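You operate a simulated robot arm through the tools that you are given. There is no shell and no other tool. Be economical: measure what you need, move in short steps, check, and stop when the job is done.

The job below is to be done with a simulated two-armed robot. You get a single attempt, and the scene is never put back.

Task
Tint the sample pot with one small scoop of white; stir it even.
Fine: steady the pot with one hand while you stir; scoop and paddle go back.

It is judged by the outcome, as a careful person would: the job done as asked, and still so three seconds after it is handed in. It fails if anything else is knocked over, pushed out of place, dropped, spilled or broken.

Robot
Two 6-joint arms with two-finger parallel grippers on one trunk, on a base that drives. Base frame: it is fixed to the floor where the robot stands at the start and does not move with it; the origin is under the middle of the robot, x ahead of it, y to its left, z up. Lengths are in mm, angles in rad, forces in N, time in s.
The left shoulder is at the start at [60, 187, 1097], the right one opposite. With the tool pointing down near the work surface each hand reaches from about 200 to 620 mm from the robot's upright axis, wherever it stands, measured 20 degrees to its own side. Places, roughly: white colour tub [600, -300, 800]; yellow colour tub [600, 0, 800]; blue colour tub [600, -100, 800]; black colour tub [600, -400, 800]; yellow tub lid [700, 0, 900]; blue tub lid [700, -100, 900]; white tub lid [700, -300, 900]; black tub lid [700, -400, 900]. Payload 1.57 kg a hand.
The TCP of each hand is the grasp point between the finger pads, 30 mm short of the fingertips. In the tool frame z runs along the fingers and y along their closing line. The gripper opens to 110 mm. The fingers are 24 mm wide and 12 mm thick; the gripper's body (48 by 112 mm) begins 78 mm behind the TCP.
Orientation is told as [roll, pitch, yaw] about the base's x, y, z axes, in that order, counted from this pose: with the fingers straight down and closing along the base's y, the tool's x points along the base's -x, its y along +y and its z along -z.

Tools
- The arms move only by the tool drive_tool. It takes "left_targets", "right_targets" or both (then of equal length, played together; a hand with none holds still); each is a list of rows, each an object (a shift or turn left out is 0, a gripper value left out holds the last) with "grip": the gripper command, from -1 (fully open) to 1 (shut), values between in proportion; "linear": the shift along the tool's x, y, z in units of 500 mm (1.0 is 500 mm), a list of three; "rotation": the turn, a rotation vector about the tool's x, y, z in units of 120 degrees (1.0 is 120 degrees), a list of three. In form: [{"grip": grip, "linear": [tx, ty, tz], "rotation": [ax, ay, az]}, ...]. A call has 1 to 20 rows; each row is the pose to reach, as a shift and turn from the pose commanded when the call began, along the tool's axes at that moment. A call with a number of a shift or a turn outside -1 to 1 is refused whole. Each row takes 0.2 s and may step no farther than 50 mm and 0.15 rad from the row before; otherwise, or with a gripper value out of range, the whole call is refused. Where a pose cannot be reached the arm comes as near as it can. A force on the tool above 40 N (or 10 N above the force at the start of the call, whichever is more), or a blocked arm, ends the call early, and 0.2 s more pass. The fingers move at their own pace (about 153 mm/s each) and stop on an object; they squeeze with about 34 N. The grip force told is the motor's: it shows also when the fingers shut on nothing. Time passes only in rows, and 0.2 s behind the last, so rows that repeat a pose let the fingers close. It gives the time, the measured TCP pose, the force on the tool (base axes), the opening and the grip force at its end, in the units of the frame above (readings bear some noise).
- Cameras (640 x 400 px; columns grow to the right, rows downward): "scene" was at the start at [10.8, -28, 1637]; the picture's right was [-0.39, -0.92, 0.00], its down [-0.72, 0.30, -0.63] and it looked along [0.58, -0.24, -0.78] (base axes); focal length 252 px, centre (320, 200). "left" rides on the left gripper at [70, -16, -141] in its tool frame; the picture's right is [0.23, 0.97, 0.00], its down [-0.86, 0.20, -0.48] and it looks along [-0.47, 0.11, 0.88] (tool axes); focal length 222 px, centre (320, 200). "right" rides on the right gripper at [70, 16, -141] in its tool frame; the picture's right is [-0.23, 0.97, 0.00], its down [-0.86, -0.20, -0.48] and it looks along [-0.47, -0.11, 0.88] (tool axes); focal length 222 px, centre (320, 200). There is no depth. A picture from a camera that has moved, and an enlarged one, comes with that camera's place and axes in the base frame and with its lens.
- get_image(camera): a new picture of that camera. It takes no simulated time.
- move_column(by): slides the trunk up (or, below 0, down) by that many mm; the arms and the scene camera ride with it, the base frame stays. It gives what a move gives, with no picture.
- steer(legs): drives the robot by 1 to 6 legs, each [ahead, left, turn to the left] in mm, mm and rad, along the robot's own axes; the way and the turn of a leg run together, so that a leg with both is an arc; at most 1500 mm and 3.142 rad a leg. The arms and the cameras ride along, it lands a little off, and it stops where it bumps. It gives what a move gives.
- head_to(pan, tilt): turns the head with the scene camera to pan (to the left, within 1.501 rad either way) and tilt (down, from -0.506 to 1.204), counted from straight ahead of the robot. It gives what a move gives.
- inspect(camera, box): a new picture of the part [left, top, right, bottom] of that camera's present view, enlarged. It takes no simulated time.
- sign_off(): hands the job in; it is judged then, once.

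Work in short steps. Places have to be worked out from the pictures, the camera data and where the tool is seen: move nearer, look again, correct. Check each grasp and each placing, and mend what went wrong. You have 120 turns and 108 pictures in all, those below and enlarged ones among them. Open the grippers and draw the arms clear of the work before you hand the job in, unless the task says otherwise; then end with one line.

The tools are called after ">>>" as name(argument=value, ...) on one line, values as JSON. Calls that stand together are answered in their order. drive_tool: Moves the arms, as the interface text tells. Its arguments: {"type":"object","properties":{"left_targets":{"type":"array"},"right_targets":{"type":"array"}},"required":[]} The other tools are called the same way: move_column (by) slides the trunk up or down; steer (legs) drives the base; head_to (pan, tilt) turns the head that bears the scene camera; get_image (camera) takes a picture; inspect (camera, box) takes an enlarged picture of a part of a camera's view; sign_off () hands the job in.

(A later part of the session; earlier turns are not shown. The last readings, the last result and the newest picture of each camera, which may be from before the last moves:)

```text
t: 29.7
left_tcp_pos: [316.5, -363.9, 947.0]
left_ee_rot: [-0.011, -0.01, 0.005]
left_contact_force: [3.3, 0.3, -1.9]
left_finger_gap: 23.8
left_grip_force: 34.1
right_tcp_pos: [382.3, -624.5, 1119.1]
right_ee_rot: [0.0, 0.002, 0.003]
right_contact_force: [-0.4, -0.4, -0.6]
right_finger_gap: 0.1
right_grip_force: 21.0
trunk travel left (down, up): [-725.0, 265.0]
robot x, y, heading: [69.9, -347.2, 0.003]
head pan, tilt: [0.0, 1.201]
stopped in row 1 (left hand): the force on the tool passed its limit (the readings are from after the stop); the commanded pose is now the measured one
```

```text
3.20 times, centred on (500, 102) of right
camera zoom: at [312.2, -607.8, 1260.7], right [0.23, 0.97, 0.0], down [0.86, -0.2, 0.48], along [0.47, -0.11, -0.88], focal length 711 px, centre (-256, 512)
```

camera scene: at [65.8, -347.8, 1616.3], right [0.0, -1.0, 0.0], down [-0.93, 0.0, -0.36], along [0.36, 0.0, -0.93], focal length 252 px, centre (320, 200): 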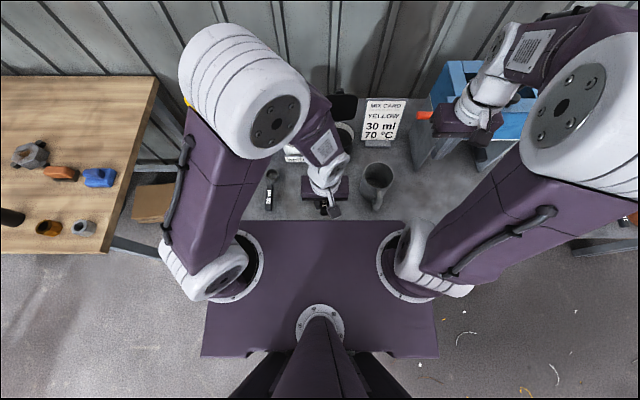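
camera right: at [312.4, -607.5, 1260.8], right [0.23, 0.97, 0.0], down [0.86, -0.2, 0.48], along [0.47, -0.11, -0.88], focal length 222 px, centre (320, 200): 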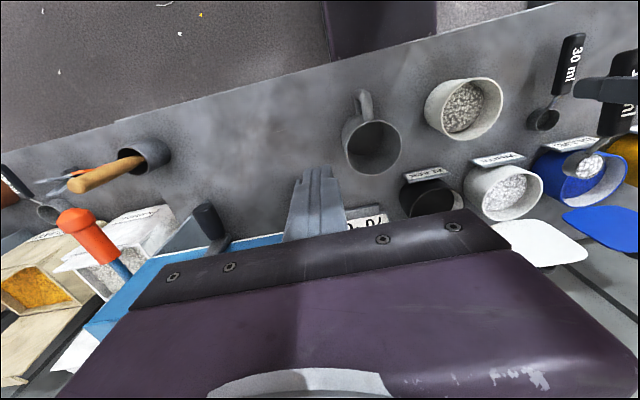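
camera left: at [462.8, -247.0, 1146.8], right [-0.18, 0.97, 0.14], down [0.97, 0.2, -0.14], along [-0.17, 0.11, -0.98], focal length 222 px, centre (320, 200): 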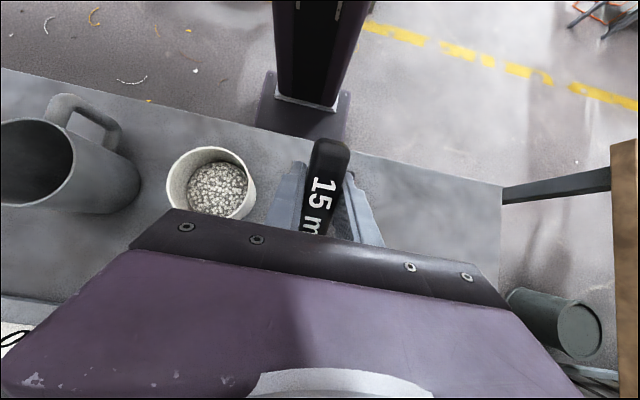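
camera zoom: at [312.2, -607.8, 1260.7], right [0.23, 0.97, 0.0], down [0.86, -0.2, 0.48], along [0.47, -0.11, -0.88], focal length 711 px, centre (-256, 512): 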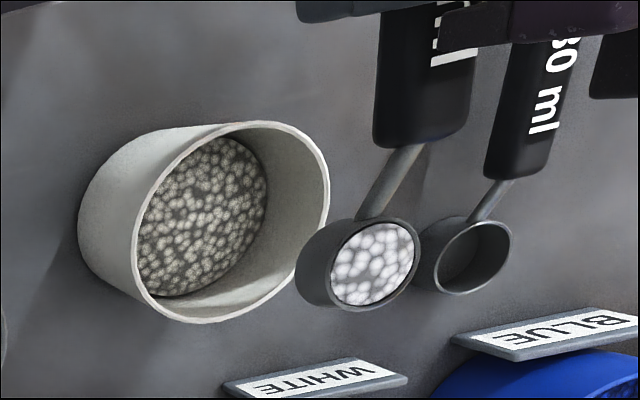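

The call stopped at once on a force: the arm was folded too close to the trunk (nothing was poured, scoop still full). I instead move the hand out and turn it 90° so the scoop reaches over the pot from the right side, above the mug.

>>> drive_tool(left_targets=[{"linear": [-0.06, 0, -0.036]}, {"linear": [-0.12, 0, -0.036]}, {"linear": [-0.127, -0.018, -0.036], "rotation": [0, 0, -0.0683]}, {"linear": [-0.135, -0.036, -0.036], "rotation": [0, 0, -0.1366]}, {"linear": [-0.142, -0.054, -0.036], "rotation": [0, 0, -0.2049]}, {"linear": [-0.149, -0.072, -0.036], "rotation": [0, 0, -0.2732]}, {"linear": [-0.157, -0.09, -0.036], "rotation": [0, 0, -0.3415]}, {"linear": [-0.164, -0.108, -0.036], "rotation": [0, 0, -0.4098]}, {"linear": [-0.171, -0.126, -0.036], "rotation": [0, 0, -0.4781]}, {"linear": [-0.179, -0.144, -0.036], "rotation": [0, 0, -0.5464]}, {"linear": [-0.186, -0.162, -0.036], "rotation": [0, 0, -0.6147]}, {"linear": [-0.193, -0.18, -0.036], "rotation": [0, 0, -0.683]}, {"linear": [-0.201, -0.198, -0.036], "rotation": [0, 0, -0.75]}])

>>> get_image(camera="right")

>>> get_image(camera="scene")

```text
t: 32.5
left_tcp_pos: [416.0, -461.8, 968.3]
left_ee_rot: [-0.013, 0.012, 1.577]
left_contact_force: [1.1, -0.2, -1.2]
left_finger_gap: 23.6
left_grip_force: 33.7
right_tcp_pos: [382.2, -625.4, 1120.5]
right_ee_rot: [-0.002, 0.0, 0.001]
right_contact_force: [0.3, -0.3, -0.4]
right_finger_gap: 0.0
right_grip_force: 21.4
trunk travel left (down, up): [-725.0, 265.0]
robot x, y, heading: [71.5, -349.8, 0.003]
head pan, tilt: [0.0, 1.201]
```

```text
72 pictures are left
camera right: at [311.8, -607.8, 1260.9], right [0.23, 0.97, 0.0], down [0.86, -0.2, 0.48], along [0.47, -0.11, -0.88], focal length 222 px, centre (320, 200)
```

right: 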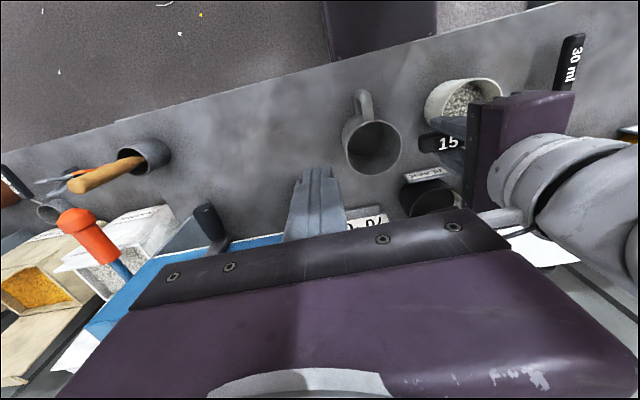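

```text
71 pictures are left
camera scene: at [67.0, -347.4, 1616.3], right [0.0, -1.0, 0.0], down [-0.93, 0.0, -0.36], along [0.36, 0.0, -0.93], focal length 252 px, centre (320, 200)
```

scene: 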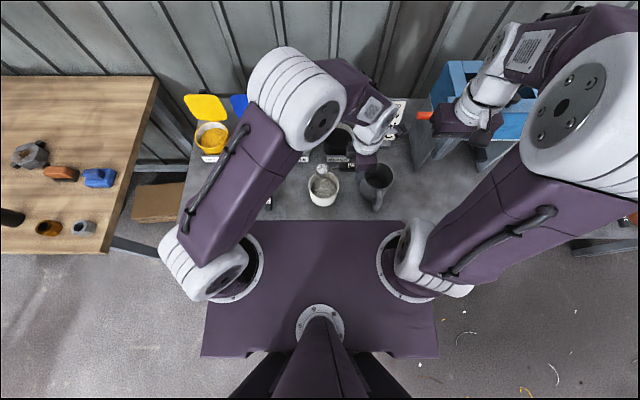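

The scoop now shows over the pot in the scene view; I zoom.

>>> inspect(camera="scene", box=[270, 130, 430, 230])

```text
4.00 times, centred on (350, 180) of scene
camera zoom: at [67.0, -347.4, 1616.3], right [0.0, -1.0, 0.0], down [-0.93, 0.0, -0.36], along [0.36, 0.0, -0.93], focal length 1008 px, centre (200, 280)
```

zoom: 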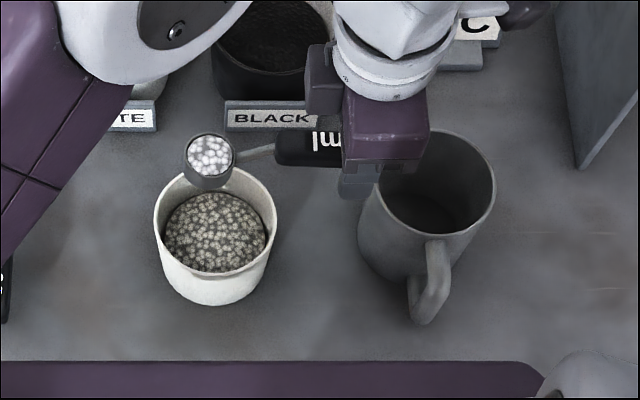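

Bowl at ≈[419, -354], pot centre ≈[420, -360]: aligned. I pour by tilting the bowl down toward +y, while lowering it to the pot's rim.

>>> drive_tool(left_targets=[{"linear": [0.016, 0, 0.001], "rotation": [0, 0.0668, 0]}, {"linear": [0.0078, 0, 0.0026], "rotation": [0, 0.1337, 0]}, {"linear": [-0.0046, 0, 0.0056], "rotation": [0, 0.2005, 0]}, {"linear": [-0.0204, 0, 0.0106], "rotation": [0, 0.2674, 0]}, {"linear": [-0.0398, 0, 0.0118], "rotation": [0, 0.3342, 0]}, {"linear": [-0.0622, 0, 0.012], "rotation": [0, 0.4011, 0]}, {"linear": [-0.0868, 0, 0.0116], "rotation": [0, 0.4679, 0]}, {"linear": [-0.1136, 0, 0.0086], "rotation": [0, 0.5348, 0]}, {"linear": [-0.142, 0, 0.0046], "rotation": [0, 0.6016, 0]}, {"linear": [-0.1676, 0, -0.0006], "rotation": [0, 0.6589, 0]}, {"linear": [-0.1676, 0, -0.0006], "rotation": [0, 0.6589, 0]}])

>>> inspect(camera="scene", box=[270, 130, 430, 230])

>>> get_image(camera="right")

```text
t: 34.9
left_tcp_pos: [415.6, -377.7, 967.3]
left_ee_rot: [-0.068, 1.393, 1.508]
left_contact_force: [0.2, 0.3, -1.8]
left_finger_gap: 23.6
left_grip_force: 33.9
right_tcp_pos: [380.2, -625.9, 1119.7]
right_ee_rot: [0.0, 0.001, 0.003]
right_contact_force: [0.1, 0.4, 0.5]
right_finger_gap: 0.1
right_grip_force: 21.5
trunk travel left (down, up): [-725.0, 265.0]
robot x, y, heading: [64.4, -351.3, 0.002]
head pan, tilt: [0.0, 1.201]
```

```text
4.00 times, centred on (350, 180) of scene
camera zoom: at [66.4, -347.7, 1616.3], right [0.0, -1.0, 0.0], down [-0.93, 0.0, -0.36], along [0.36, 0.0, -0.93], focal length 1008 px, centre (200, 280)
```

zoom: 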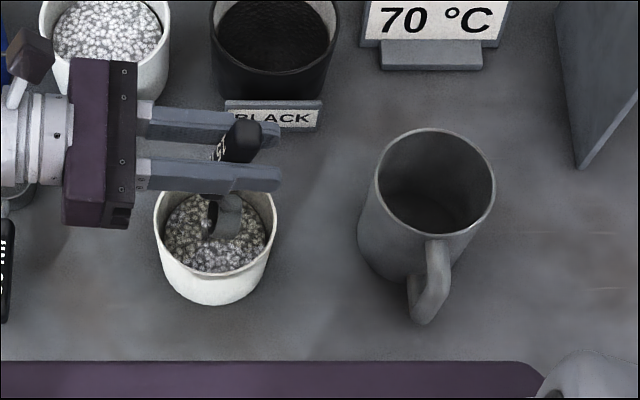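

```text
68 pictures are left
camera right: at [311.4, -607.9, 1260.9], right [0.23, 0.97, 0.0], down [0.86, -0.2, 0.48], along [0.47, -0.11, -0.88], focal length 222 px, centre (320, 200)
```

right: 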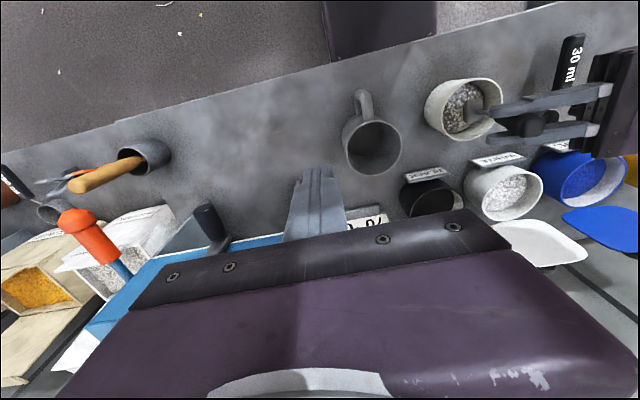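

The pot's surface looks lighter—white poured. I lift and level the scoop back out, and inspect it.

>>> drive_tool(left_targets=[{"linear": [0.068, 0, -0.013]}, {"linear": [0.137, 0, -0.027]}, {"linear": [0.139, 0, -0.01], "rotation": [0, -0.0659, 0]}, {"linear": [0.141, 0, 0.007], "rotation": [0, -0.1318, 0]}, {"linear": [0.143, 0, 0.024], "rotation": [0, -0.1977, 0]}, {"linear": [0.146, 0, 0.04], "rotation": [0, -0.2636, 0]}, {"linear": [0.148, 0, 0.057], "rotation": [0, -0.3295, 0]}, {"linear": [0.15, 0, 0.074], "rotation": [0, -0.3953, 0]}, {"linear": [0.153, 0, 0.09], "rotation": [0, -0.4612, 0]}, {"linear": [0.155, 0, 0.107], "rotation": [0, -0.5271, 0]}, {"linear": [0.157, 0, 0.124], "rotation": [0, -0.593, 0]}, {"linear": [0.16, 0, 0.142], "rotation": [0, -0.6589, 0]}])

>>> inspect(camera="scene", box=[270, 130, 430, 230])

```text
t: 37.5
left_tcp_pos: [416.6, -462.8, 1032.4]
left_ee_rot: [-0.01, 0.009, 1.577]
left_contact_force: [0.1, -0.9, -2.3]
left_finger_gap: 23.5
left_grip_force: 33.9
right_tcp_pos: [381.7, -624.8, 1120.2]
right_ee_rot: [0.002, 0.0, 0.004]
right_contact_force: [-0.6, 0.2, 0.5]
right_finger_gap: 0.0
right_grip_force: 21.0
trunk travel left (down, up): [-725.0, 265.0]
robot x, y, heading: [69.7, -349.2, -0.0]
head pan, tilt: [0.0, 1.201]
```

```text
4.00 times, centred on (350, 180) of scene
camera zoom: at [66.9, -348.8, 1616.3], right [0.0, -1.0, 0.0], down [-0.93, 0.0, -0.36], along [0.36, 0.0, -0.93], focal length 1008 px, centre (200, 280)
```

zoom: 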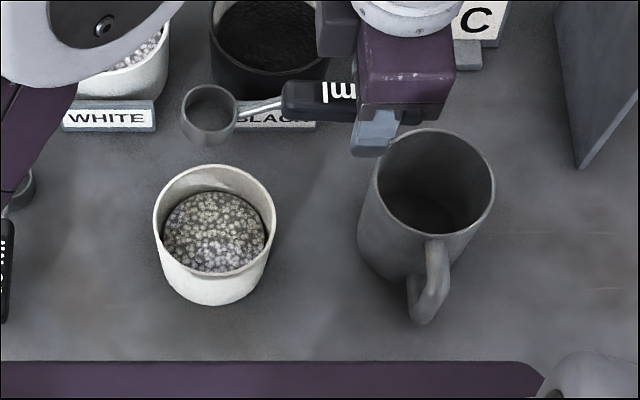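

Scoop is empty and nothing spilled. I turn it back to point ahead, then drive back toward its resting place.

>>> drive_tool(left_targets=[{"linear": [-0.026, -0.003, 0], "rotation": [0, 0, 0.0683]}, {"linear": [-0.052, -0.005, 0], "rotation": [0, 0, 0.1366]}, {"linear": [-0.078, -0.008, 0], "rotation": [0, 0, 0.2049]}, {"linear": [-0.104, -0.01, 0], "rotation": [0, 0, 0.2732]}, {"linear": [-0.13, -0.013, 0], "rotation": [0, 0, 0.3415]}, {"linear": [-0.156, -0.015, 0], "rotation": [0, 0, 0.4098]}, {"linear": [-0.182, -0.018, 0], "rotation": [0, 0, 0.4781]}, {"linear": [-0.208, -0.02, 0], "rotation": [0, 0, 0.5464]}, {"linear": [-0.234, -0.023, 0], "rotation": [0, 0, 0.6147]}, {"linear": [-0.26, -0.025, 0], "rotation": [0, 0, 0.683]}, {"linear": [-0.286, -0.028, 0], "rotation": [0, 0, 0.75]}])

>>> steer(legs=[[-70, 320, 0]])

>>> get_image(camera="left")

```text
t: 39.9
left_tcp_pos: [429.6, -318.1, 1031.4]
left_ee_rot: [-0.012, -0.011, 0.003]
left_contact_force: [0.6, -0.1, -1.8]
left_finger_gap: 23.7
left_grip_force: 33.7
right_tcp_pos: [382.4, -624.7, 1120.1]
right_ee_rot: [0.001, -0.001, 0.001]
right_contact_force: [-0.5, 0.2, -0.1]
right_finger_gap: 0.3
right_grip_force: 21.0
trunk travel left (down, up): [-725.0, 265.0]
robot x, y, heading: [69.6, -349.8, 0.005]
head pan, tilt: [0.0, 1.201]
```

```text
t: 42.1
left_tcp_pos: [359.4, -4.0, 1031.2]
left_ee_rot: [-0.013, -0.013, 0.001]
left_contact_force: [-0.4, 0.2, -2.3]
left_finger_gap: 23.7
left_grip_force: 33.5
right_tcp_pos: [311.9, -308.2, 1120.7]
right_ee_rot: [-0.001, 0.001, -0.001]
right_contact_force: [-0.2, 0.0, 0.8]
right_finger_gap: 0.1
right_grip_force: 21.2
trunk travel left (down, up): [-725.0, 265.0]
robot x, y, heading: [7.4, -25.9, 0.003]
head pan, tilt: [0.0, 1.201]
```

```text
66 pictures are left
camera left: at [288.8, -17.2, 1172.1], right [-0.23, 0.97, -0.01], down [0.85, 0.21, 0.49], along [0.48, 0.1, -0.87], focal length 222 px, centre (320, 200)
```

left: 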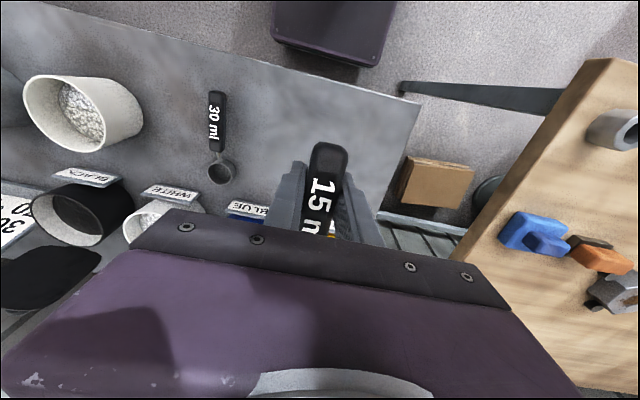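

Now I set the scoop back down at the recorded pose [389, 1.4, 793], small tilt corrected.

>>> drive_tool(left_targets=[{"linear": [-0.02, 0.004, 0.09], "rotation": [-0.0057, 0.0057, 0]}, {"linear": [-0.04, 0.008, 0.18], "rotation": [-0.0057, 0.0057, 0]}, {"linear": [-0.06, 0.011, 0.27], "rotation": [-0.0057, 0.0057, 0]}, {"linear": [-0.06, 0.011, 0.36], "rotation": [-0.0057, 0.0057, 0]}, {"linear": [-0.06, 0.011, 0.44], "rotation": [-0.0057, 0.0057, 0]}, {"linear": [-0.06, 0.011, 0.46], "rotation": [-0.0057, 0.0057, 0]}, {"linear": [-0.06, 0.011, 0.472], "rotation": [-0.0057, 0.0057, 0]}, {"linear": [-0.06, 0.011, 0.475], "rotation": [-0.0057, 0.0057, 0]}, {"linear": [-0.06, 0.011, 0.475], "rotation": [-0.0057, 0.0057, 0]}])

>>> get_image(camera="left")

```text
t: 44.1
left_tcp_pos: [392.5, 0.0, 794.7]
left_ee_rot: [-0.001, -0.001, 0.001]
left_contact_force: [-0.4, -1.2, -1.0]
left_finger_gap: 23.4
left_grip_force: 35.0
right_tcp_pos: [312.3, -308.8, 1120.0]
right_ee_rot: [0.001, -0.001, -0.001]
right_contact_force: [0.7, 0.5, 0.0]
right_finger_gap: 0.0
right_grip_force: 20.9
trunk travel left (down, up): [-725.0, 265.0]
robot x, y, heading: [1.2, -33.0, -0.005]
head pan, tilt: [0.0, 1.201]
```

```text
65 pictures are left
camera left: at [323.3, -15.1, 935.5], right [-0.23, 0.97, 0.0], down [0.85, 0.2, 0.48], along [0.47, 0.11, -0.88], focal length 222 px, centre (320, 200)
```

left: 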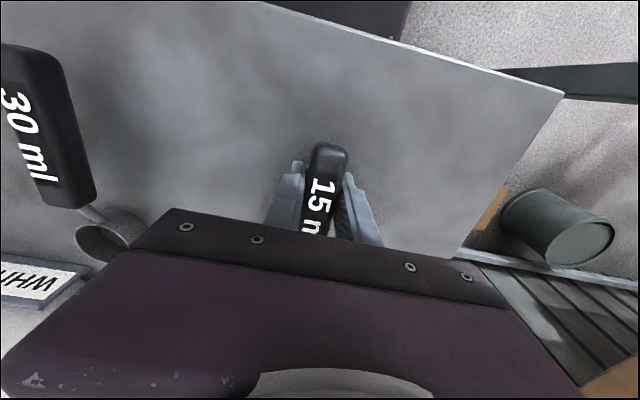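

Practically the original pose, ~2 mm high and 3 mm forward. I nudge it down, open the fingers and rise.

>>> drive_tool(left_targets=[{"linear": [0.006, 0.003, 0.004]}, {"linear": [0.006, 0.003, 0.004]}, {"grip": 0.0, "linear": [0.006, 0.003, 0.004]}, {"linear": [0.006, 0.003, 0.004]}, {"linear": [0.006, 0.003, 0.004]}, {"linear": [0.006, 0.003, -0.08]}, {"linear": [0.006, 0.003, -0.17]}, {"linear": [0.006, 0.003, -0.26]}, {"linear": [0.006, 0.003, -0.35]}])

>>> get_image(camera="left")

```text
t: 46.1
left_tcp_pos: [388.5, 0.7, 970.7]
left_ee_rot: [0.0, -0.001, 0.001]
left_contact_force: [0.4, 0.0, 1.2]
left_finger_gap: 55.2
left_grip_force: 0.2
right_tcp_pos: [309.4, -308.7, 1120.9]
right_ee_rot: [0.0, -0.003, -0.002]
right_contact_force: [0.2, -0.3, -0.2]
right_finger_gap: 0.2
right_grip_force: 21.3
trunk travel left (down, up): [-725.0, 265.0]
robot x, y, heading: [3.4, -31.0, -0.003]
head pan, tilt: [0.0, 1.201]
```

```text
64 pictures are left
camera left: at [318.9, -14.4, 1111.3], right [-0.23, 0.97, 0.0], down [0.85, 0.2, 0.48], along [0.47, 0.11, -0.88], focal length 222 px, centre (320, 200)
```

left: 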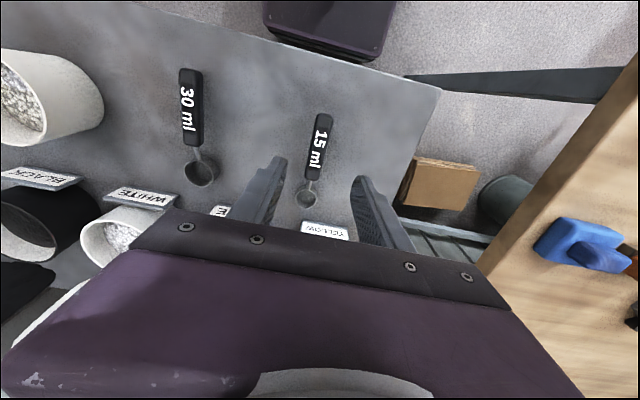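

The scoop lies as it did. Next the paddle: a lever with an orange knob stands near [380, -848, 1085], so I raise the right hand, pull back 120 mm, and go right in two stages with a look between.

>>> drive_tool(left_targets=[{"linear": [0.02, 0, -0.06]}, {"linear": [0.04, 0, -0.12]}, {"linear": [0.06, 0, -0.16]}], right_targets=[{"grip": 0.0, "linear": [0, 0, -0.07]}, {"linear": [0, 0, -0.14]}, {"linear": [0, 0, -0.2]}])

>>> steer(legs=[[-120, 0, 0], [0, -400, 0]])

>>> head_to(pan=-0.7, tilt=0.85)

>>> get_image(camera="scene")

>>> get_image(camera="right")

```text
t: 46.9
left_tcp_pos: [359.3, 0.9, 1049.7]
left_ee_rot: [0.003, -0.001, 0.0]
left_contact_force: [0.3, -0.5, 0.6]
left_finger_gap: 55.0
left_grip_force: 0.0
right_tcp_pos: [312.6, -308.1, 1220.9]
right_ee_rot: [0.0, 0.0, -0.001]
right_contact_force: [0.4, -0.3, -0.1]
right_finger_gap: 55.1
right_grip_force: 0.1
trunk travel left (down, up): [-725.0, 265.0]
robot x, y, heading: [0.5, -31.3, -0.004]
head pan, tilt: [0.0, 1.201]
```

```text
t: 50.2
left_tcp_pos: [238.3, -396.0, 1049.1]
left_ee_rot: [-0.002, -0.001, -0.001]
left_contact_force: [0.1, -0.2, 0.1]
left_finger_gap: 55.2
left_grip_force: 0.1
right_tcp_pos: [189.4, -704.9, 1219.8]
right_ee_rot: [0.0, 0.001, -0.006]
right_contact_force: [-0.4, -0.8, -0.5]
right_finger_gap: 54.7
right_grip_force: 0.2
trunk travel left (down, up): [-725.0, 265.0]
robot x, y, heading: [-120.4, -430.9, -0.007]
head pan, tilt: [0.0, 1.201]
```

```text
t: 51.3
left_tcp_pos: [238.1, -397.5, 1048.2]
left_ee_rot: [0.002, 0.0, -0.001]
left_contact_force: [0.6, 0.3, 0.5]
left_finger_gap: 54.9
left_grip_force: 0.1
right_tcp_pos: [189.8, -705.1, 1219.3]
right_ee_rot: [0.002, 0.0, -0.004]
right_contact_force: [-0.7, 0.9, 0.2]
right_finger_gap: 54.8
right_grip_force: 0.1
trunk travel left (down, up): [-725.0, 265.0]
robot x, y, heading: [-121.9, -428.0, -0.005]
head pan, tilt: [-0.7, 0.85]
```

```text
63 pictures are left
camera scene: at [-120.6, -476.6, 1640.0], right [-0.65, -0.76, 0.0], down [-0.57, 0.49, -0.66], along [0.5, -0.43, -0.75], focal length 252 px, centre (320, 200)
```

scene: 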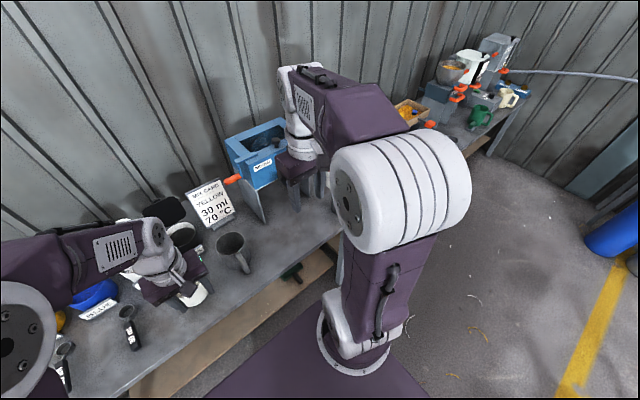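

```text
62 pictures are left
camera right: at [119.2, -688.0, 1360.6], right [0.23, 0.97, 0.0], down [0.85, -0.2, 0.48], along [0.47, -0.11, -0.88], focal length 222 px, centre (320, 200)
```

right: 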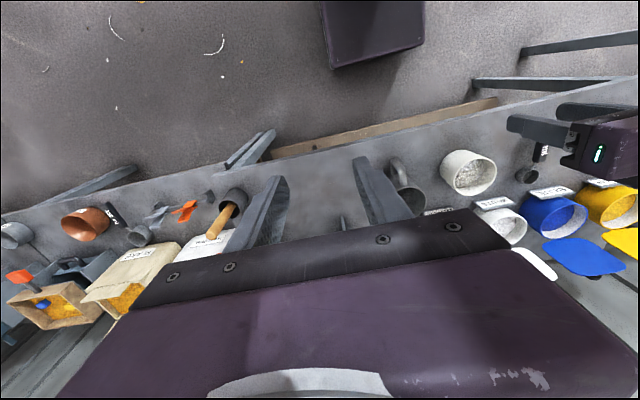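

The paddle's handle rises from the cup at ≈[365, -987], top z≈980. I drive 300 mm further right and turn the head to view it.

>>> steer(legs=[[0, -310, 0]])

>>> get_image(camera="right")

>>> get_image(camera="scene")

```text
t: 53.4
left_tcp_pos: [237.1, -703.5, 1048.1]
left_ee_rot: [-0.001, 0.0, 0.002]
left_contact_force: [-0.2, 0.0, 0.3]
left_finger_gap: 54.9
left_grip_force: 0.1
right_tcp_pos: [190.3, -1013.1, 1220.2]
right_ee_rot: [-0.001, 0.0, -0.002]
right_contact_force: [0.2, 0.0, 0.8]
right_finger_gap: 55.0
right_grip_force: 0.0
trunk travel left (down, up): [-725.0, 265.0]
robot x, y, heading: [-120.5, -738.0, -0.006]
head pan, tilt: [-0.7, 0.85]
```

```text
61 pictures are left
camera right: at [118.7, -996.4, 1360.8], right [0.23, 0.97, 0.0], down [0.85, -0.2, 0.48], along [0.47, -0.11, -0.88], focal length 222 px, centre (320, 200)
```

right: 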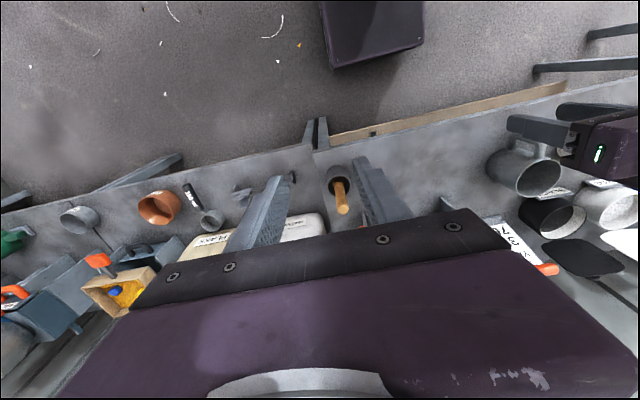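

```text
60 pictures are left
camera scene: at [-121.5, -785.3, 1640.1], right [-0.65, -0.76, 0.0], down [-0.57, 0.48, -0.66], along [0.5, -0.43, -0.75], focal length 252 px, centre (320, 200)
```

scene: 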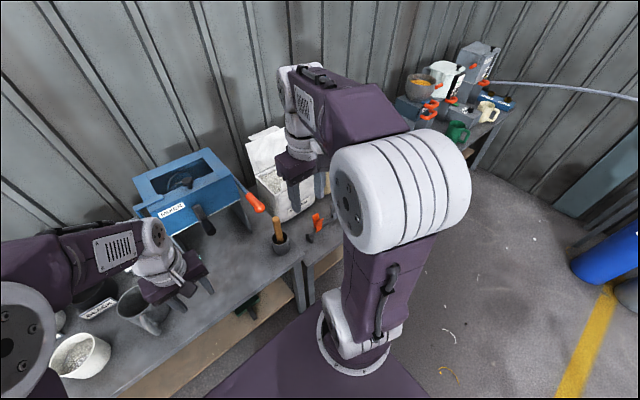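

The mixer's crank knob appears close to the paddle. I zoom both views to measure it.

>>> inspect(camera="scene", box=[130, 130, 350, 270])

>>> inspect(camera="right", box=[250, 130, 450, 260])

```text
2.86 times, centred on (240, 200) of scene
camera zoom: at [-121.5, -785.3, 1640.1], right [-0.65, -0.76, 0.0], down [-0.57, 0.48, -0.66], along [0.5, -0.43, -0.75], focal length 720 px, centre (549, 200)
```

zoom: 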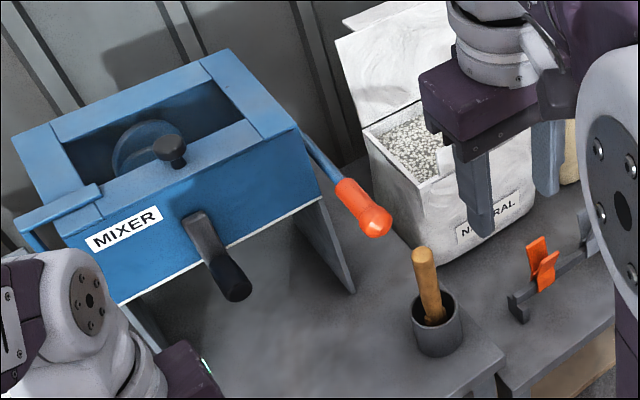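

```text
3.08 times, centred on (350, 195) of right
camera zoom: at [118.7, -996.4, 1360.8], right [0.23, 0.97, 0.0], down [0.85, -0.2, 0.48], along [0.47, -0.11, -0.88], focal length 684 px, centre (228, 215)
```

zoom: 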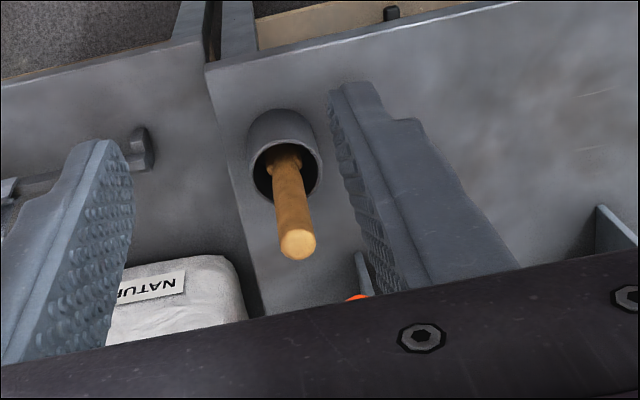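

The paddle handle is at ≈[360, -1004], top z≈963; the crank knob is ≈[403, -970, 1000]. To stay clear of it I approach with the hand leaned back toward the robot (pitch -0.7), to a pre-grasp point.

>>> drive_tool(right_targets=[{"linear": [-0.035, 0.003, 0.07], "rotation": [0, -0.067, 0]}, {"linear": [-0.07, 0.006, 0.14], "rotation": [0, -0.134, 0]}, {"linear": [-0.105, 0.009, 0.21], "rotation": [0, -0.2, 0]}, {"linear": [-0.14, 0.012, 0.28], "rotation": [0, -0.267, 0]}, {"linear": [-0.175, 0.015, 0.35], "rotation": [0, -0.334, 0]}, {"linear": [-0.2, 0.017, 0.4], "rotation": [0, -0.334, 0]}, {"linear": [-0.219, 0.018, 0.442], "rotation": [0, -0.334, 0]}])

>>> get_image(camera="right")

>>> get_image(camera="scene")

```text
t: 55.0
left_tcp_pos: [236.0, -705.6, 1049.1]
left_ee_rot: [0.0, 0.0, 0.002]
left_contact_force: [-1.0, -0.4, -0.5]
left_finger_gap: 55.0
left_grip_force: 0.0
right_tcp_pos: [297.3, -1007.4, 1015.2]
right_ee_rot: [0.011, -0.696, -0.008]
right_contact_force: [-0.4, 0.0, 0.1]
right_finger_gap: 55.1
right_grip_force: 0.1
right hand out of reach, approached as far as the arm can: row 4, 5, 6, 7
trunk travel left (down, up): [-725.0, 265.0]
robot x, y, heading: [-120.9, -736.1, -0.0]
head pan, tilt: [-0.7, 0.85]
```

```text
57 pictures are left
camera right: at [151.4, -991.0, 1078.0], right [0.17, 0.97, 0.15], down [0.35, -0.21, 0.91], along [0.92, -0.11, -0.38], focal length 222 px, centre (320, 200)
```

right: 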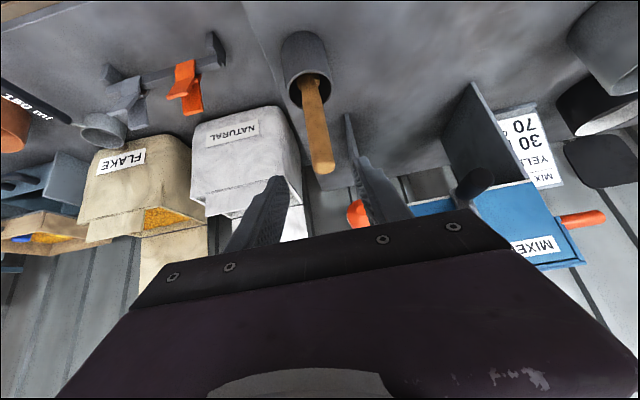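

```text
56 pictures are left
camera scene: at [-123.0, -786.5, 1640.0], right [-0.65, -0.76, 0.0], down [-0.57, 0.49, -0.66], along [0.5, -0.43, -0.75], focal length 252 px, centre (320, 200)
```

scene: 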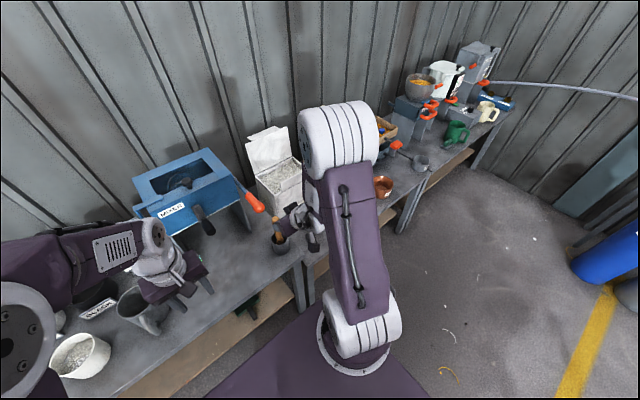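

The arm is folded too tight for this pose. I drive the base back 100 mm to give room and extend forward again.

>>> steer(legs=[[-100, 0, 0]])

>>> drive_tool(right_targets=[{"linear": [-0.06, 0.002, 0.05]}, {"linear": [-0.12, 0.003, 0.1]}, {"linear": [-0.167, 0.003, 0.15]}])

>>> get_image(camera="right")

```text
t: 56.1
left_tcp_pos: [137.0, -706.0, 1049.2]
left_ee_rot: [0.0, -0.001, 0.001]
left_contact_force: [0.0, -0.2, 0.0]
left_finger_gap: 55.0
left_grip_force: 0.1
right_tcp_pos: [197.5, -1007.6, 1014.0]
right_ee_rot: [0.01, -0.696, -0.008]
right_contact_force: [-0.1, -0.2, -0.7]
right_finger_gap: 54.8
right_grip_force: 0.0
trunk travel left (down, up): [-725.0, 265.0]
robot x, y, heading: [-220.8, -737.5, -0.005]
head pan, tilt: [-0.7, 0.85]
```

```text
t: 56.9
left_tcp_pos: [136.1, -705.9, 1048.5]
left_ee_rot: [0.001, 0.001, 0.001]
left_contact_force: [0.2, 0.3, 0.6]
left_finger_gap: 54.8
left_grip_force: 0.1
right_tcp_pos: [309.2, -1006.8, 1009.6]
right_ee_rot: [0.01, -0.697, -0.007]
right_contact_force: [-0.3, 0.4, 0.3]
right_finger_gap: 54.9
right_grip_force: 0.0
trunk travel left (down, up): [-725.0, 265.0]
robot x, y, heading: [-222.2, -738.1, -0.004]
head pan, tilt: [-0.7, 0.85]
```

```text
55 pictures are left
camera right: at [164.4, -989.6, 1073.9], right [0.17, 0.97, 0.15], down [0.35, -0.21, 0.91], along [0.92, -0.11, -0.38], focal length 222 px, centre (320, 200)
```

right: 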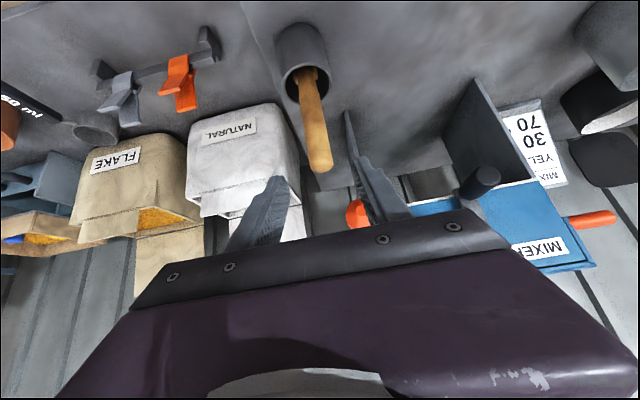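

Alignment is good: the handle (top ≈[364, -1005, 951]) lies between the fingers' planes. I advance to the grasp point [362, -1005, 918].

>>> drive_tool(right_targets=[{"linear": [0.01, 0.002, 0.07]}, {"linear": [0.024, 0.003, 0.14]}, {"linear": [0.037, 0.004, 0.209]}, {"linear": [0.037, 0.004, 0.209]}])

>>> get_image(camera="right")

>>> inspect(camera="scene", box=[200, 160, 360, 260])

```text
t: 57.9
left_tcp_pos: [136.3, -705.6, 1048.1]
left_ee_rot: [0.0, -0.002, 0.001]
left_contact_force: [0.0, -0.5, -0.2]
left_finger_gap: 55.0
left_grip_force: 0.1
right_tcp_pos: [361.1, -1004.2, 920.3]
right_ee_rot: [0.01, -0.696, -0.007]
right_contact_force: [-0.6, 1.1, 0.8]
right_finger_gap: 54.8
right_grip_force: 0.0
trunk travel left (down, up): [-725.0, 265.0]
robot x, y, heading: [-226.5, -735.8, -0.004]
head pan, tilt: [-0.7, 0.85]
```

```text
54 pictures are left
camera right: at [217.0, -986.5, 983.1], right [0.17, 0.97, 0.15], down [0.35, -0.21, 0.91], along [0.92, -0.11, -0.38], focal length 222 px, centre (320, 200)
```

right: 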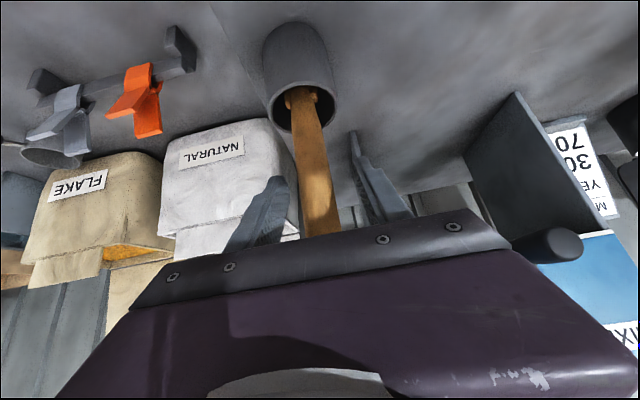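

```text
4.00 times, centred on (280, 210) of scene
camera zoom: at [-222.6, -786.4, 1640.0], right [-0.65, -0.76, 0.0], down [-0.57, 0.49, -0.66], along [0.5, -0.43, -0.75], focal length 1008 px, centre (480, 160)
```

zoom: 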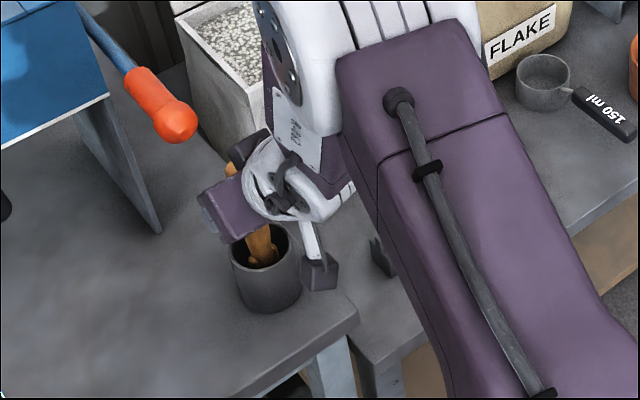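

The handle sits between the pads. I close the right gripper.

>>> drive_tool(right_targets=[{"grip": 1.0}, {"grip": 1.0}, {"grip": 1.0}])

>>> get_image(camera="right")

```text
t: 58.7
left_tcp_pos: [135.3, -706.6, 1048.4]
left_ee_rot: [0.0, -0.001, 0.002]
left_contact_force: [-0.3, 0.3, -0.1]
left_finger_gap: 55.0
left_grip_force: 0.1
right_tcp_pos: [362.3, -1003.1, 919.9]
right_ee_rot: [0.011, -0.695, -0.007]
right_contact_force: [-0.8, -0.1, 1.0]
right_finger_gap: 24.2
right_grip_force: 33.9
trunk travel left (down, up): [-725.0, 265.0]
robot x, y, heading: [-224.6, -740.3, -0.003]
head pan, tilt: [-0.7, 0.85]
```

```text
52 pictures are left
camera right: at [217.1, -986.6, 983.2], right [0.17, 0.97, 0.15], down [0.35, -0.21, 0.91], along [0.92, -0.11, -0.38], focal length 222 px, centre (320, 200)
```

right: 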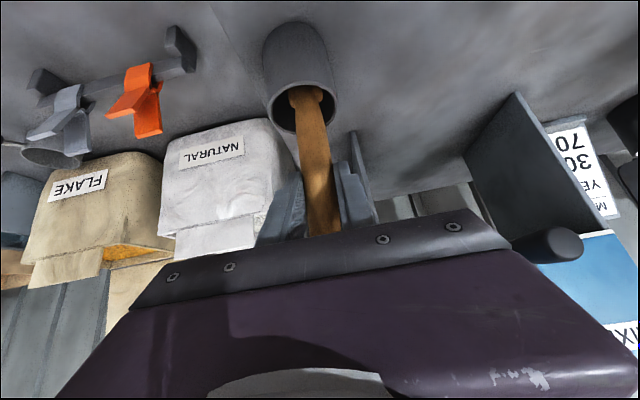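

Grasped (24.2 mm; put-back TCP [362, -1003.5, 920]). I lift the paddle straight up 150 mm.

>>> drive_tool(right_targets=[{"linear": [-0.039, 0, -0.046]}, {"linear": [-0.077, 0, -0.092]}, {"linear": [-0.116, 0, -0.138]}, {"linear": [-0.154, 0, -0.184]}, {"linear": [-0.193, 0, -0.23]}])

>>> get_image(camera="right")

>>> get_image(camera="scene")

```text
t: 59.9
left_tcp_pos: [135.8, -706.0, 1049.7]
left_ee_rot: [0.0, 0.0, 0.003]
left_contact_force: [0.5, 0.8, -0.1]
left_finger_gap: 54.8
left_grip_force: 0.1
right_tcp_pos: [363.2, -1005.4, 1070.3]
right_ee_rot: [0.011, -0.698, -0.008]
right_contact_force: [-0.1, 0.4, -0.6]
right_finger_gap: 24.0
right_grip_force: 33.3
trunk travel left (down, up): [-725.0, 265.0]
robot x, y, heading: [-220.2, -738.7, -0.006]
head pan, tilt: [-0.7, 0.85]
```

```text
51 pictures are left
camera right: at [217.3, -988.7, 1133.2], right [0.17, 0.97, 0.15], down [0.35, -0.21, 0.91], along [0.92, -0.11, -0.37], focal length 222 px, centre (320, 200)
```

right: 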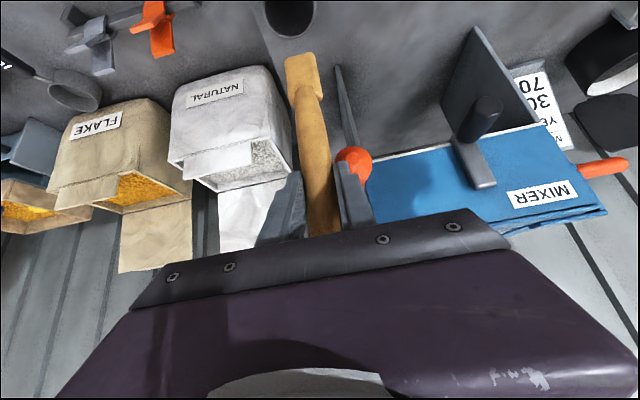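

```text
50 pictures are left
camera scene: at [-222.5, -786.1, 1640.0], right [-0.65, -0.76, 0.0], down [-0.57, 0.49, -0.66], along [0.5, -0.43, -0.75], focal length 252 px, centre (320, 200)
```

scene: 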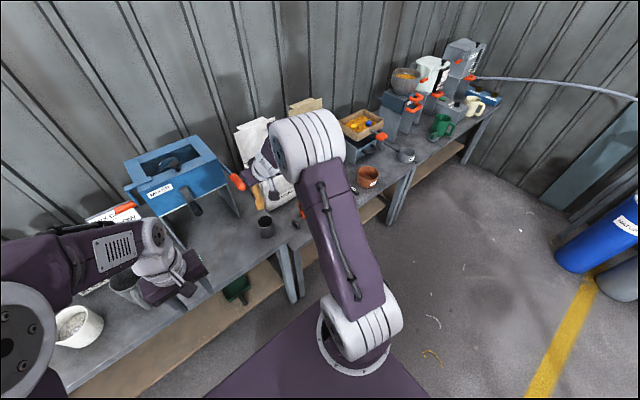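

The paddle is out cleanly: blade ~36 mm wide, tip ≈140 mm below the TCP. I pull the hand back 113 mm, then drive the base left to face the pot.

>>> drive_tool(right_targets=[{"linear": [0.06, 0, -0.05]}, {"linear": [0.12, 0, -0.1]}, {"linear": [0.173, 0, -0.145]}])

>>> steer(legs=[[0, 374, 0], [140, 0, 0]])

>>> head_to(pan=-0.05, tilt=1.05)

>>> get_image(camera="scene")

>>> get_image(camera="left")

```text
t: 60.7
left_tcp_pos: [136.5, -705.7, 1050.1]
left_ee_rot: [0.001, 0.001, 0.002]
left_contact_force: [0.2, -0.2, 0.0]
left_finger_gap: 54.9
left_grip_force: 0.0
right_tcp_pos: [248.6, -1005.8, 1070.3]
right_ee_rot: [0.01, -0.698, -0.007]
right_contact_force: [-1.0, -0.3, -0.2]
right_finger_gap: 24.1
right_grip_force: 33.9
trunk travel left (down, up): [-725.0, 265.0]
robot x, y, heading: [-221.9, -735.6, -0.006]
head pan, tilt: [-0.7, 0.85]
```

```text
t: 64.0
left_tcp_pos: [275.7, -331.6, 1049.5]
left_ee_rot: [0.0, -0.001, 0.002]
left_contact_force: [-0.3, 0.1, -0.3]
left_finger_gap: 55.0
left_grip_force: 0.1
right_tcp_pos: [387.1, -631.0, 1069.9]
right_ee_rot: [0.009, -0.698, -0.008]
right_contact_force: [-1.1, -0.8, -1.0]
right_finger_gap: 23.8
right_grip_force: 33.5
trunk travel left (down, up): [-725.0, 265.0]
robot x, y, heading: [-78.3, -361.5, -0.007]
head pan, tilt: [-0.7, 0.85]
```

```text
t: 65.0
left_tcp_pos: [276.0, -332.5, 1048.5]
left_ee_rot: [0.0, -0.001, -0.001]
left_contact_force: [0.6, -0.8, -0.1]
left_finger_gap: 55.1
left_grip_force: 0.1
right_tcp_pos: [388.5, -631.6, 1069.0]
right_ee_rot: [0.011, -0.697, -0.009]
right_contact_force: [1.2, 0.9, -1.0]
right_finger_gap: 23.6
right_grip_force: 33.7
trunk travel left (down, up): [-725.0, 265.0]
robot x, y, heading: [-81.6, -362.6, -0.003]
head pan, tilt: [-0.051, 1.051]
```

```text
49 pictures are left
camera scene: at [-75.9, -364.5, 1625.5], right [-0.06, -1.0, 0.0], down [-0.87, 0.05, -0.5], along [0.5, -0.03, -0.87], focal length 252 px, centre (320, 200)
```

scene: 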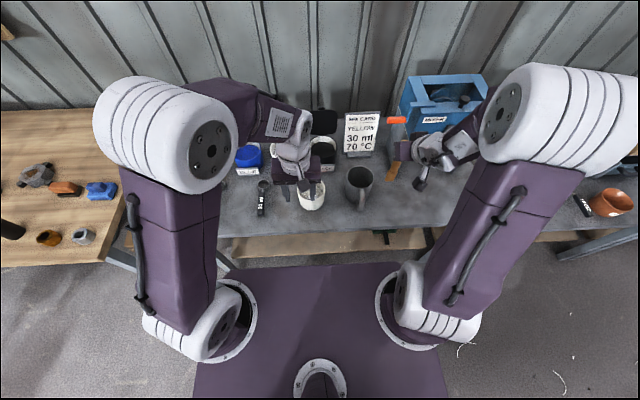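

```text
48 pictures are left
camera left: at [206.3, -346.9, 1190.4], right [-0.23, 0.97, 0.0], down [0.86, 0.2, 0.48], along [0.47, 0.11, -0.88], focal length 222 px, centre (320, 200)
```

left: 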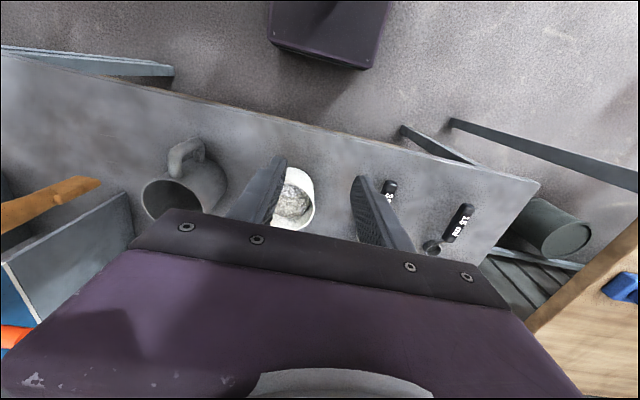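

Base is placed with the pot in front. Now the left hand: yaw 90° with fingers fully open, moving to above-left of the pot.

>>> drive_tool(left_targets=[{"grip": -1.0, "linear": [-0.026, 0.019, 0.009], "rotation": [0, 0, -0.0683]}, {"linear": [-0.052, 0.037, 0.017], "rotation": [0, 0, -0.1366]}, {"linear": [-0.078, 0.056, 0.026], "rotation": [0, 0, -0.2049]}, {"linear": [-0.104, 0.074, 0.035], "rotation": [0, 0, -0.2732]}, {"linear": [-0.13, 0.093, 0.044], "rotation": [0, 0, -0.3415]}, {"linear": [-0.156, 0.111, 0.052], "rotation": [0, 0, -0.4098]}, {"linear": [-0.182, 0.13, 0.061], "rotation": [0, 0, -0.4781]}, {"linear": [-0.208, 0.148, 0.07], "rotation": [0, 0, -0.5464]}, {"linear": [-0.234, 0.167, 0.078], "rotation": [0, 0, -0.6147]}, {"linear": [-0.26, 0.185, 0.087], "rotation": [0, 0, -0.683]}, {"linear": [-0.286, 0.204, 0.096], "rotation": [0, 0, -0.75]}])

>>> drive_tool(left_targets=[{"linear": [0, 0, 0.04], "rotation": [0, 0.0682, 0]}, {"linear": [0.01, 0, 0.08], "rotation": [0, 0.1364, 0]}, {"linear": [0.02, 0, 0.12], "rotation": [0, 0.2046, 0]}, {"linear": [0.03, 0, 0.16], "rotation": [0, 0.2728, 0]}, {"linear": [0.04, 0, 0.19], "rotation": [0, 0.341, 0]}, {"linear": [0.05, 0, 0.22], "rotation": [0, 0.4092, 0]}, {"linear": [0.056, 0, 0.24], "rotation": [0, 0.4775, 0]}])

>>> get_image(camera="left")

>>> get_image(camera="scene")

```text
t: 67.5
left_tcp_pos: [421.5, -229.1, 1000.2]
left_ee_rot: [0.0, 0.0, 1.572]
left_contact_force: [0.8, 1.1, -0.1]
left_finger_gap: 110.0
left_grip_force: 0.0
right_tcp_pos: [388.8, -631.1, 1069.4]
right_ee_rot: [0.011, -0.697, -0.01]
right_contact_force: [0.3, -0.2, -0.9]
right_finger_gap: 24.5
right_grip_force: 34.1
trunk travel left (down, up): [-725.0, 265.0]
robot x, y, heading: [-79.7, -362.1, -0.009]
head pan, tilt: [-0.051, 1.051]
```

```text
t: 69.0
left_tcp_pos: [420.6, -257.3, 879.9]
left_ee_rot: [0.0, 1.004, 1.57]
left_contact_force: [-0.2, 0.7, -0.5]
left_finger_gap: 109.9
left_grip_force: 0.1
right_tcp_pos: [389.3, -630.6, 1069.6]
right_ee_rot: [0.011, -0.696, -0.006]
right_contact_force: [-0.8, 0.2, -0.1]
right_finger_gap: 24.6
right_grip_force: 33.6
trunk travel left (down, up): [-725.0, 265.0]
robot x, y, heading: [-82.0, -358.8, -0.004]
head pan, tilt: [-0.051, 1.051]
```

```text
47 pictures are left
camera left: at [436.4, -174.3, 1014.9], right [-0.97, -0.12, 0.19], down [-0.2, 0.86, -0.46], along [-0.11, -0.49, -0.86], focal length 222 px, centre (320, 200)
```

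left: 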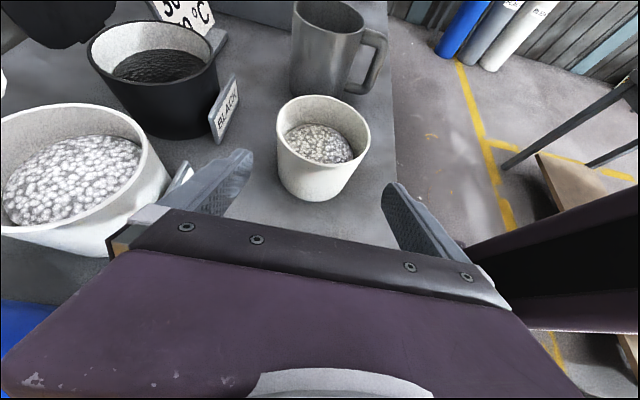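

```text
46 pictures are left
camera scene: at [-74.3, -363.2, 1625.5], right [-0.06, -1.0, 0.0], down [-0.87, 0.05, -0.5], along [0.5, -0.03, -0.87], focal length 252 px, centre (320, 200)
```

scene: 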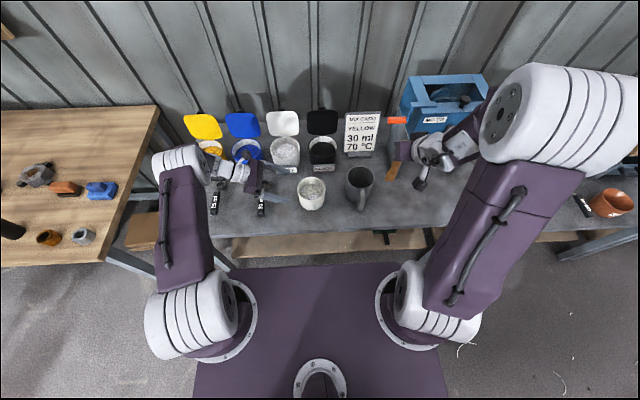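

The pot sits straight ahead between the open fingers (centre x≈422). I advance along the finger direction part way and look again.

>>> drive_tool(left_targets=[{"linear": [0.001, -0.004, 0.06]}, {"linear": [0.002, -0.004, 0.11]}, {"linear": [0.002, -0.004, 0.15]}])

>>> get_image(camera="left")

>>> inspect(camera="scene", box=[230, 140, 390, 240])

```text
t: 69.8
left_tcp_pos: [422.2, -320.8, 842.3]
left_ee_rot: [-0.002, 1.0, 1.573]
left_contact_force: [-1.2, 0.5, -1.0]
left_finger_gap: 109.9
left_grip_force: 0.1
right_tcp_pos: [389.7, -631.7, 1068.9]
right_ee_rot: [0.01, -0.696, -0.008]
right_contact_force: [-0.6, 0.5, -0.4]
right_finger_gap: 24.5
right_grip_force: 34.0
trunk travel left (down, up): [-725.0, 265.0]
robot x, y, heading: [-81.0, -366.1, -0.002]
head pan, tilt: [-0.051, 1.051]
```

```text
45 pictures are left
camera left: at [437.3, -239.2, 976.4], right [-0.97, -0.12, 0.19], down [-0.2, 0.86, -0.46], along [-0.11, -0.49, -0.87], focal length 222 px, centre (320, 200)
```

left: 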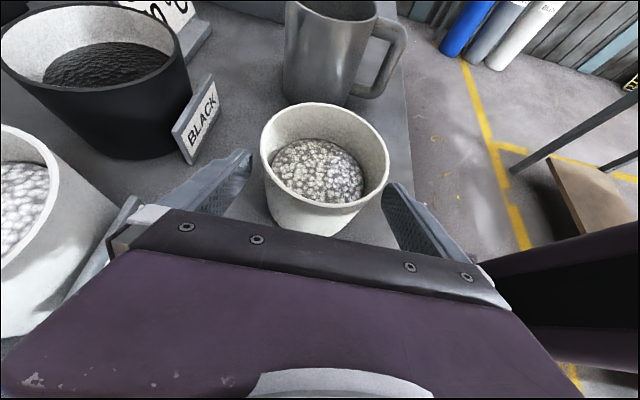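

```text
4.00 times, centred on (310, 190) of scene
camera zoom: at [-75.1, -364.9, 1625.5], right [-0.06, -1.0, 0.0], down [-0.87, 0.05, -0.5], along [0.5, -0.03, -0.87], focal length 1008 px, centre (360, 240)
```

zoom: 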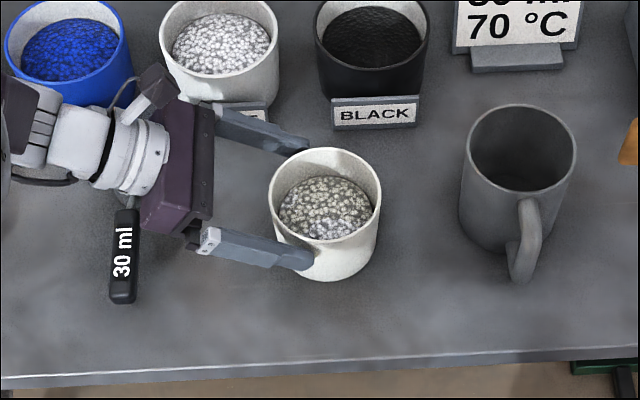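

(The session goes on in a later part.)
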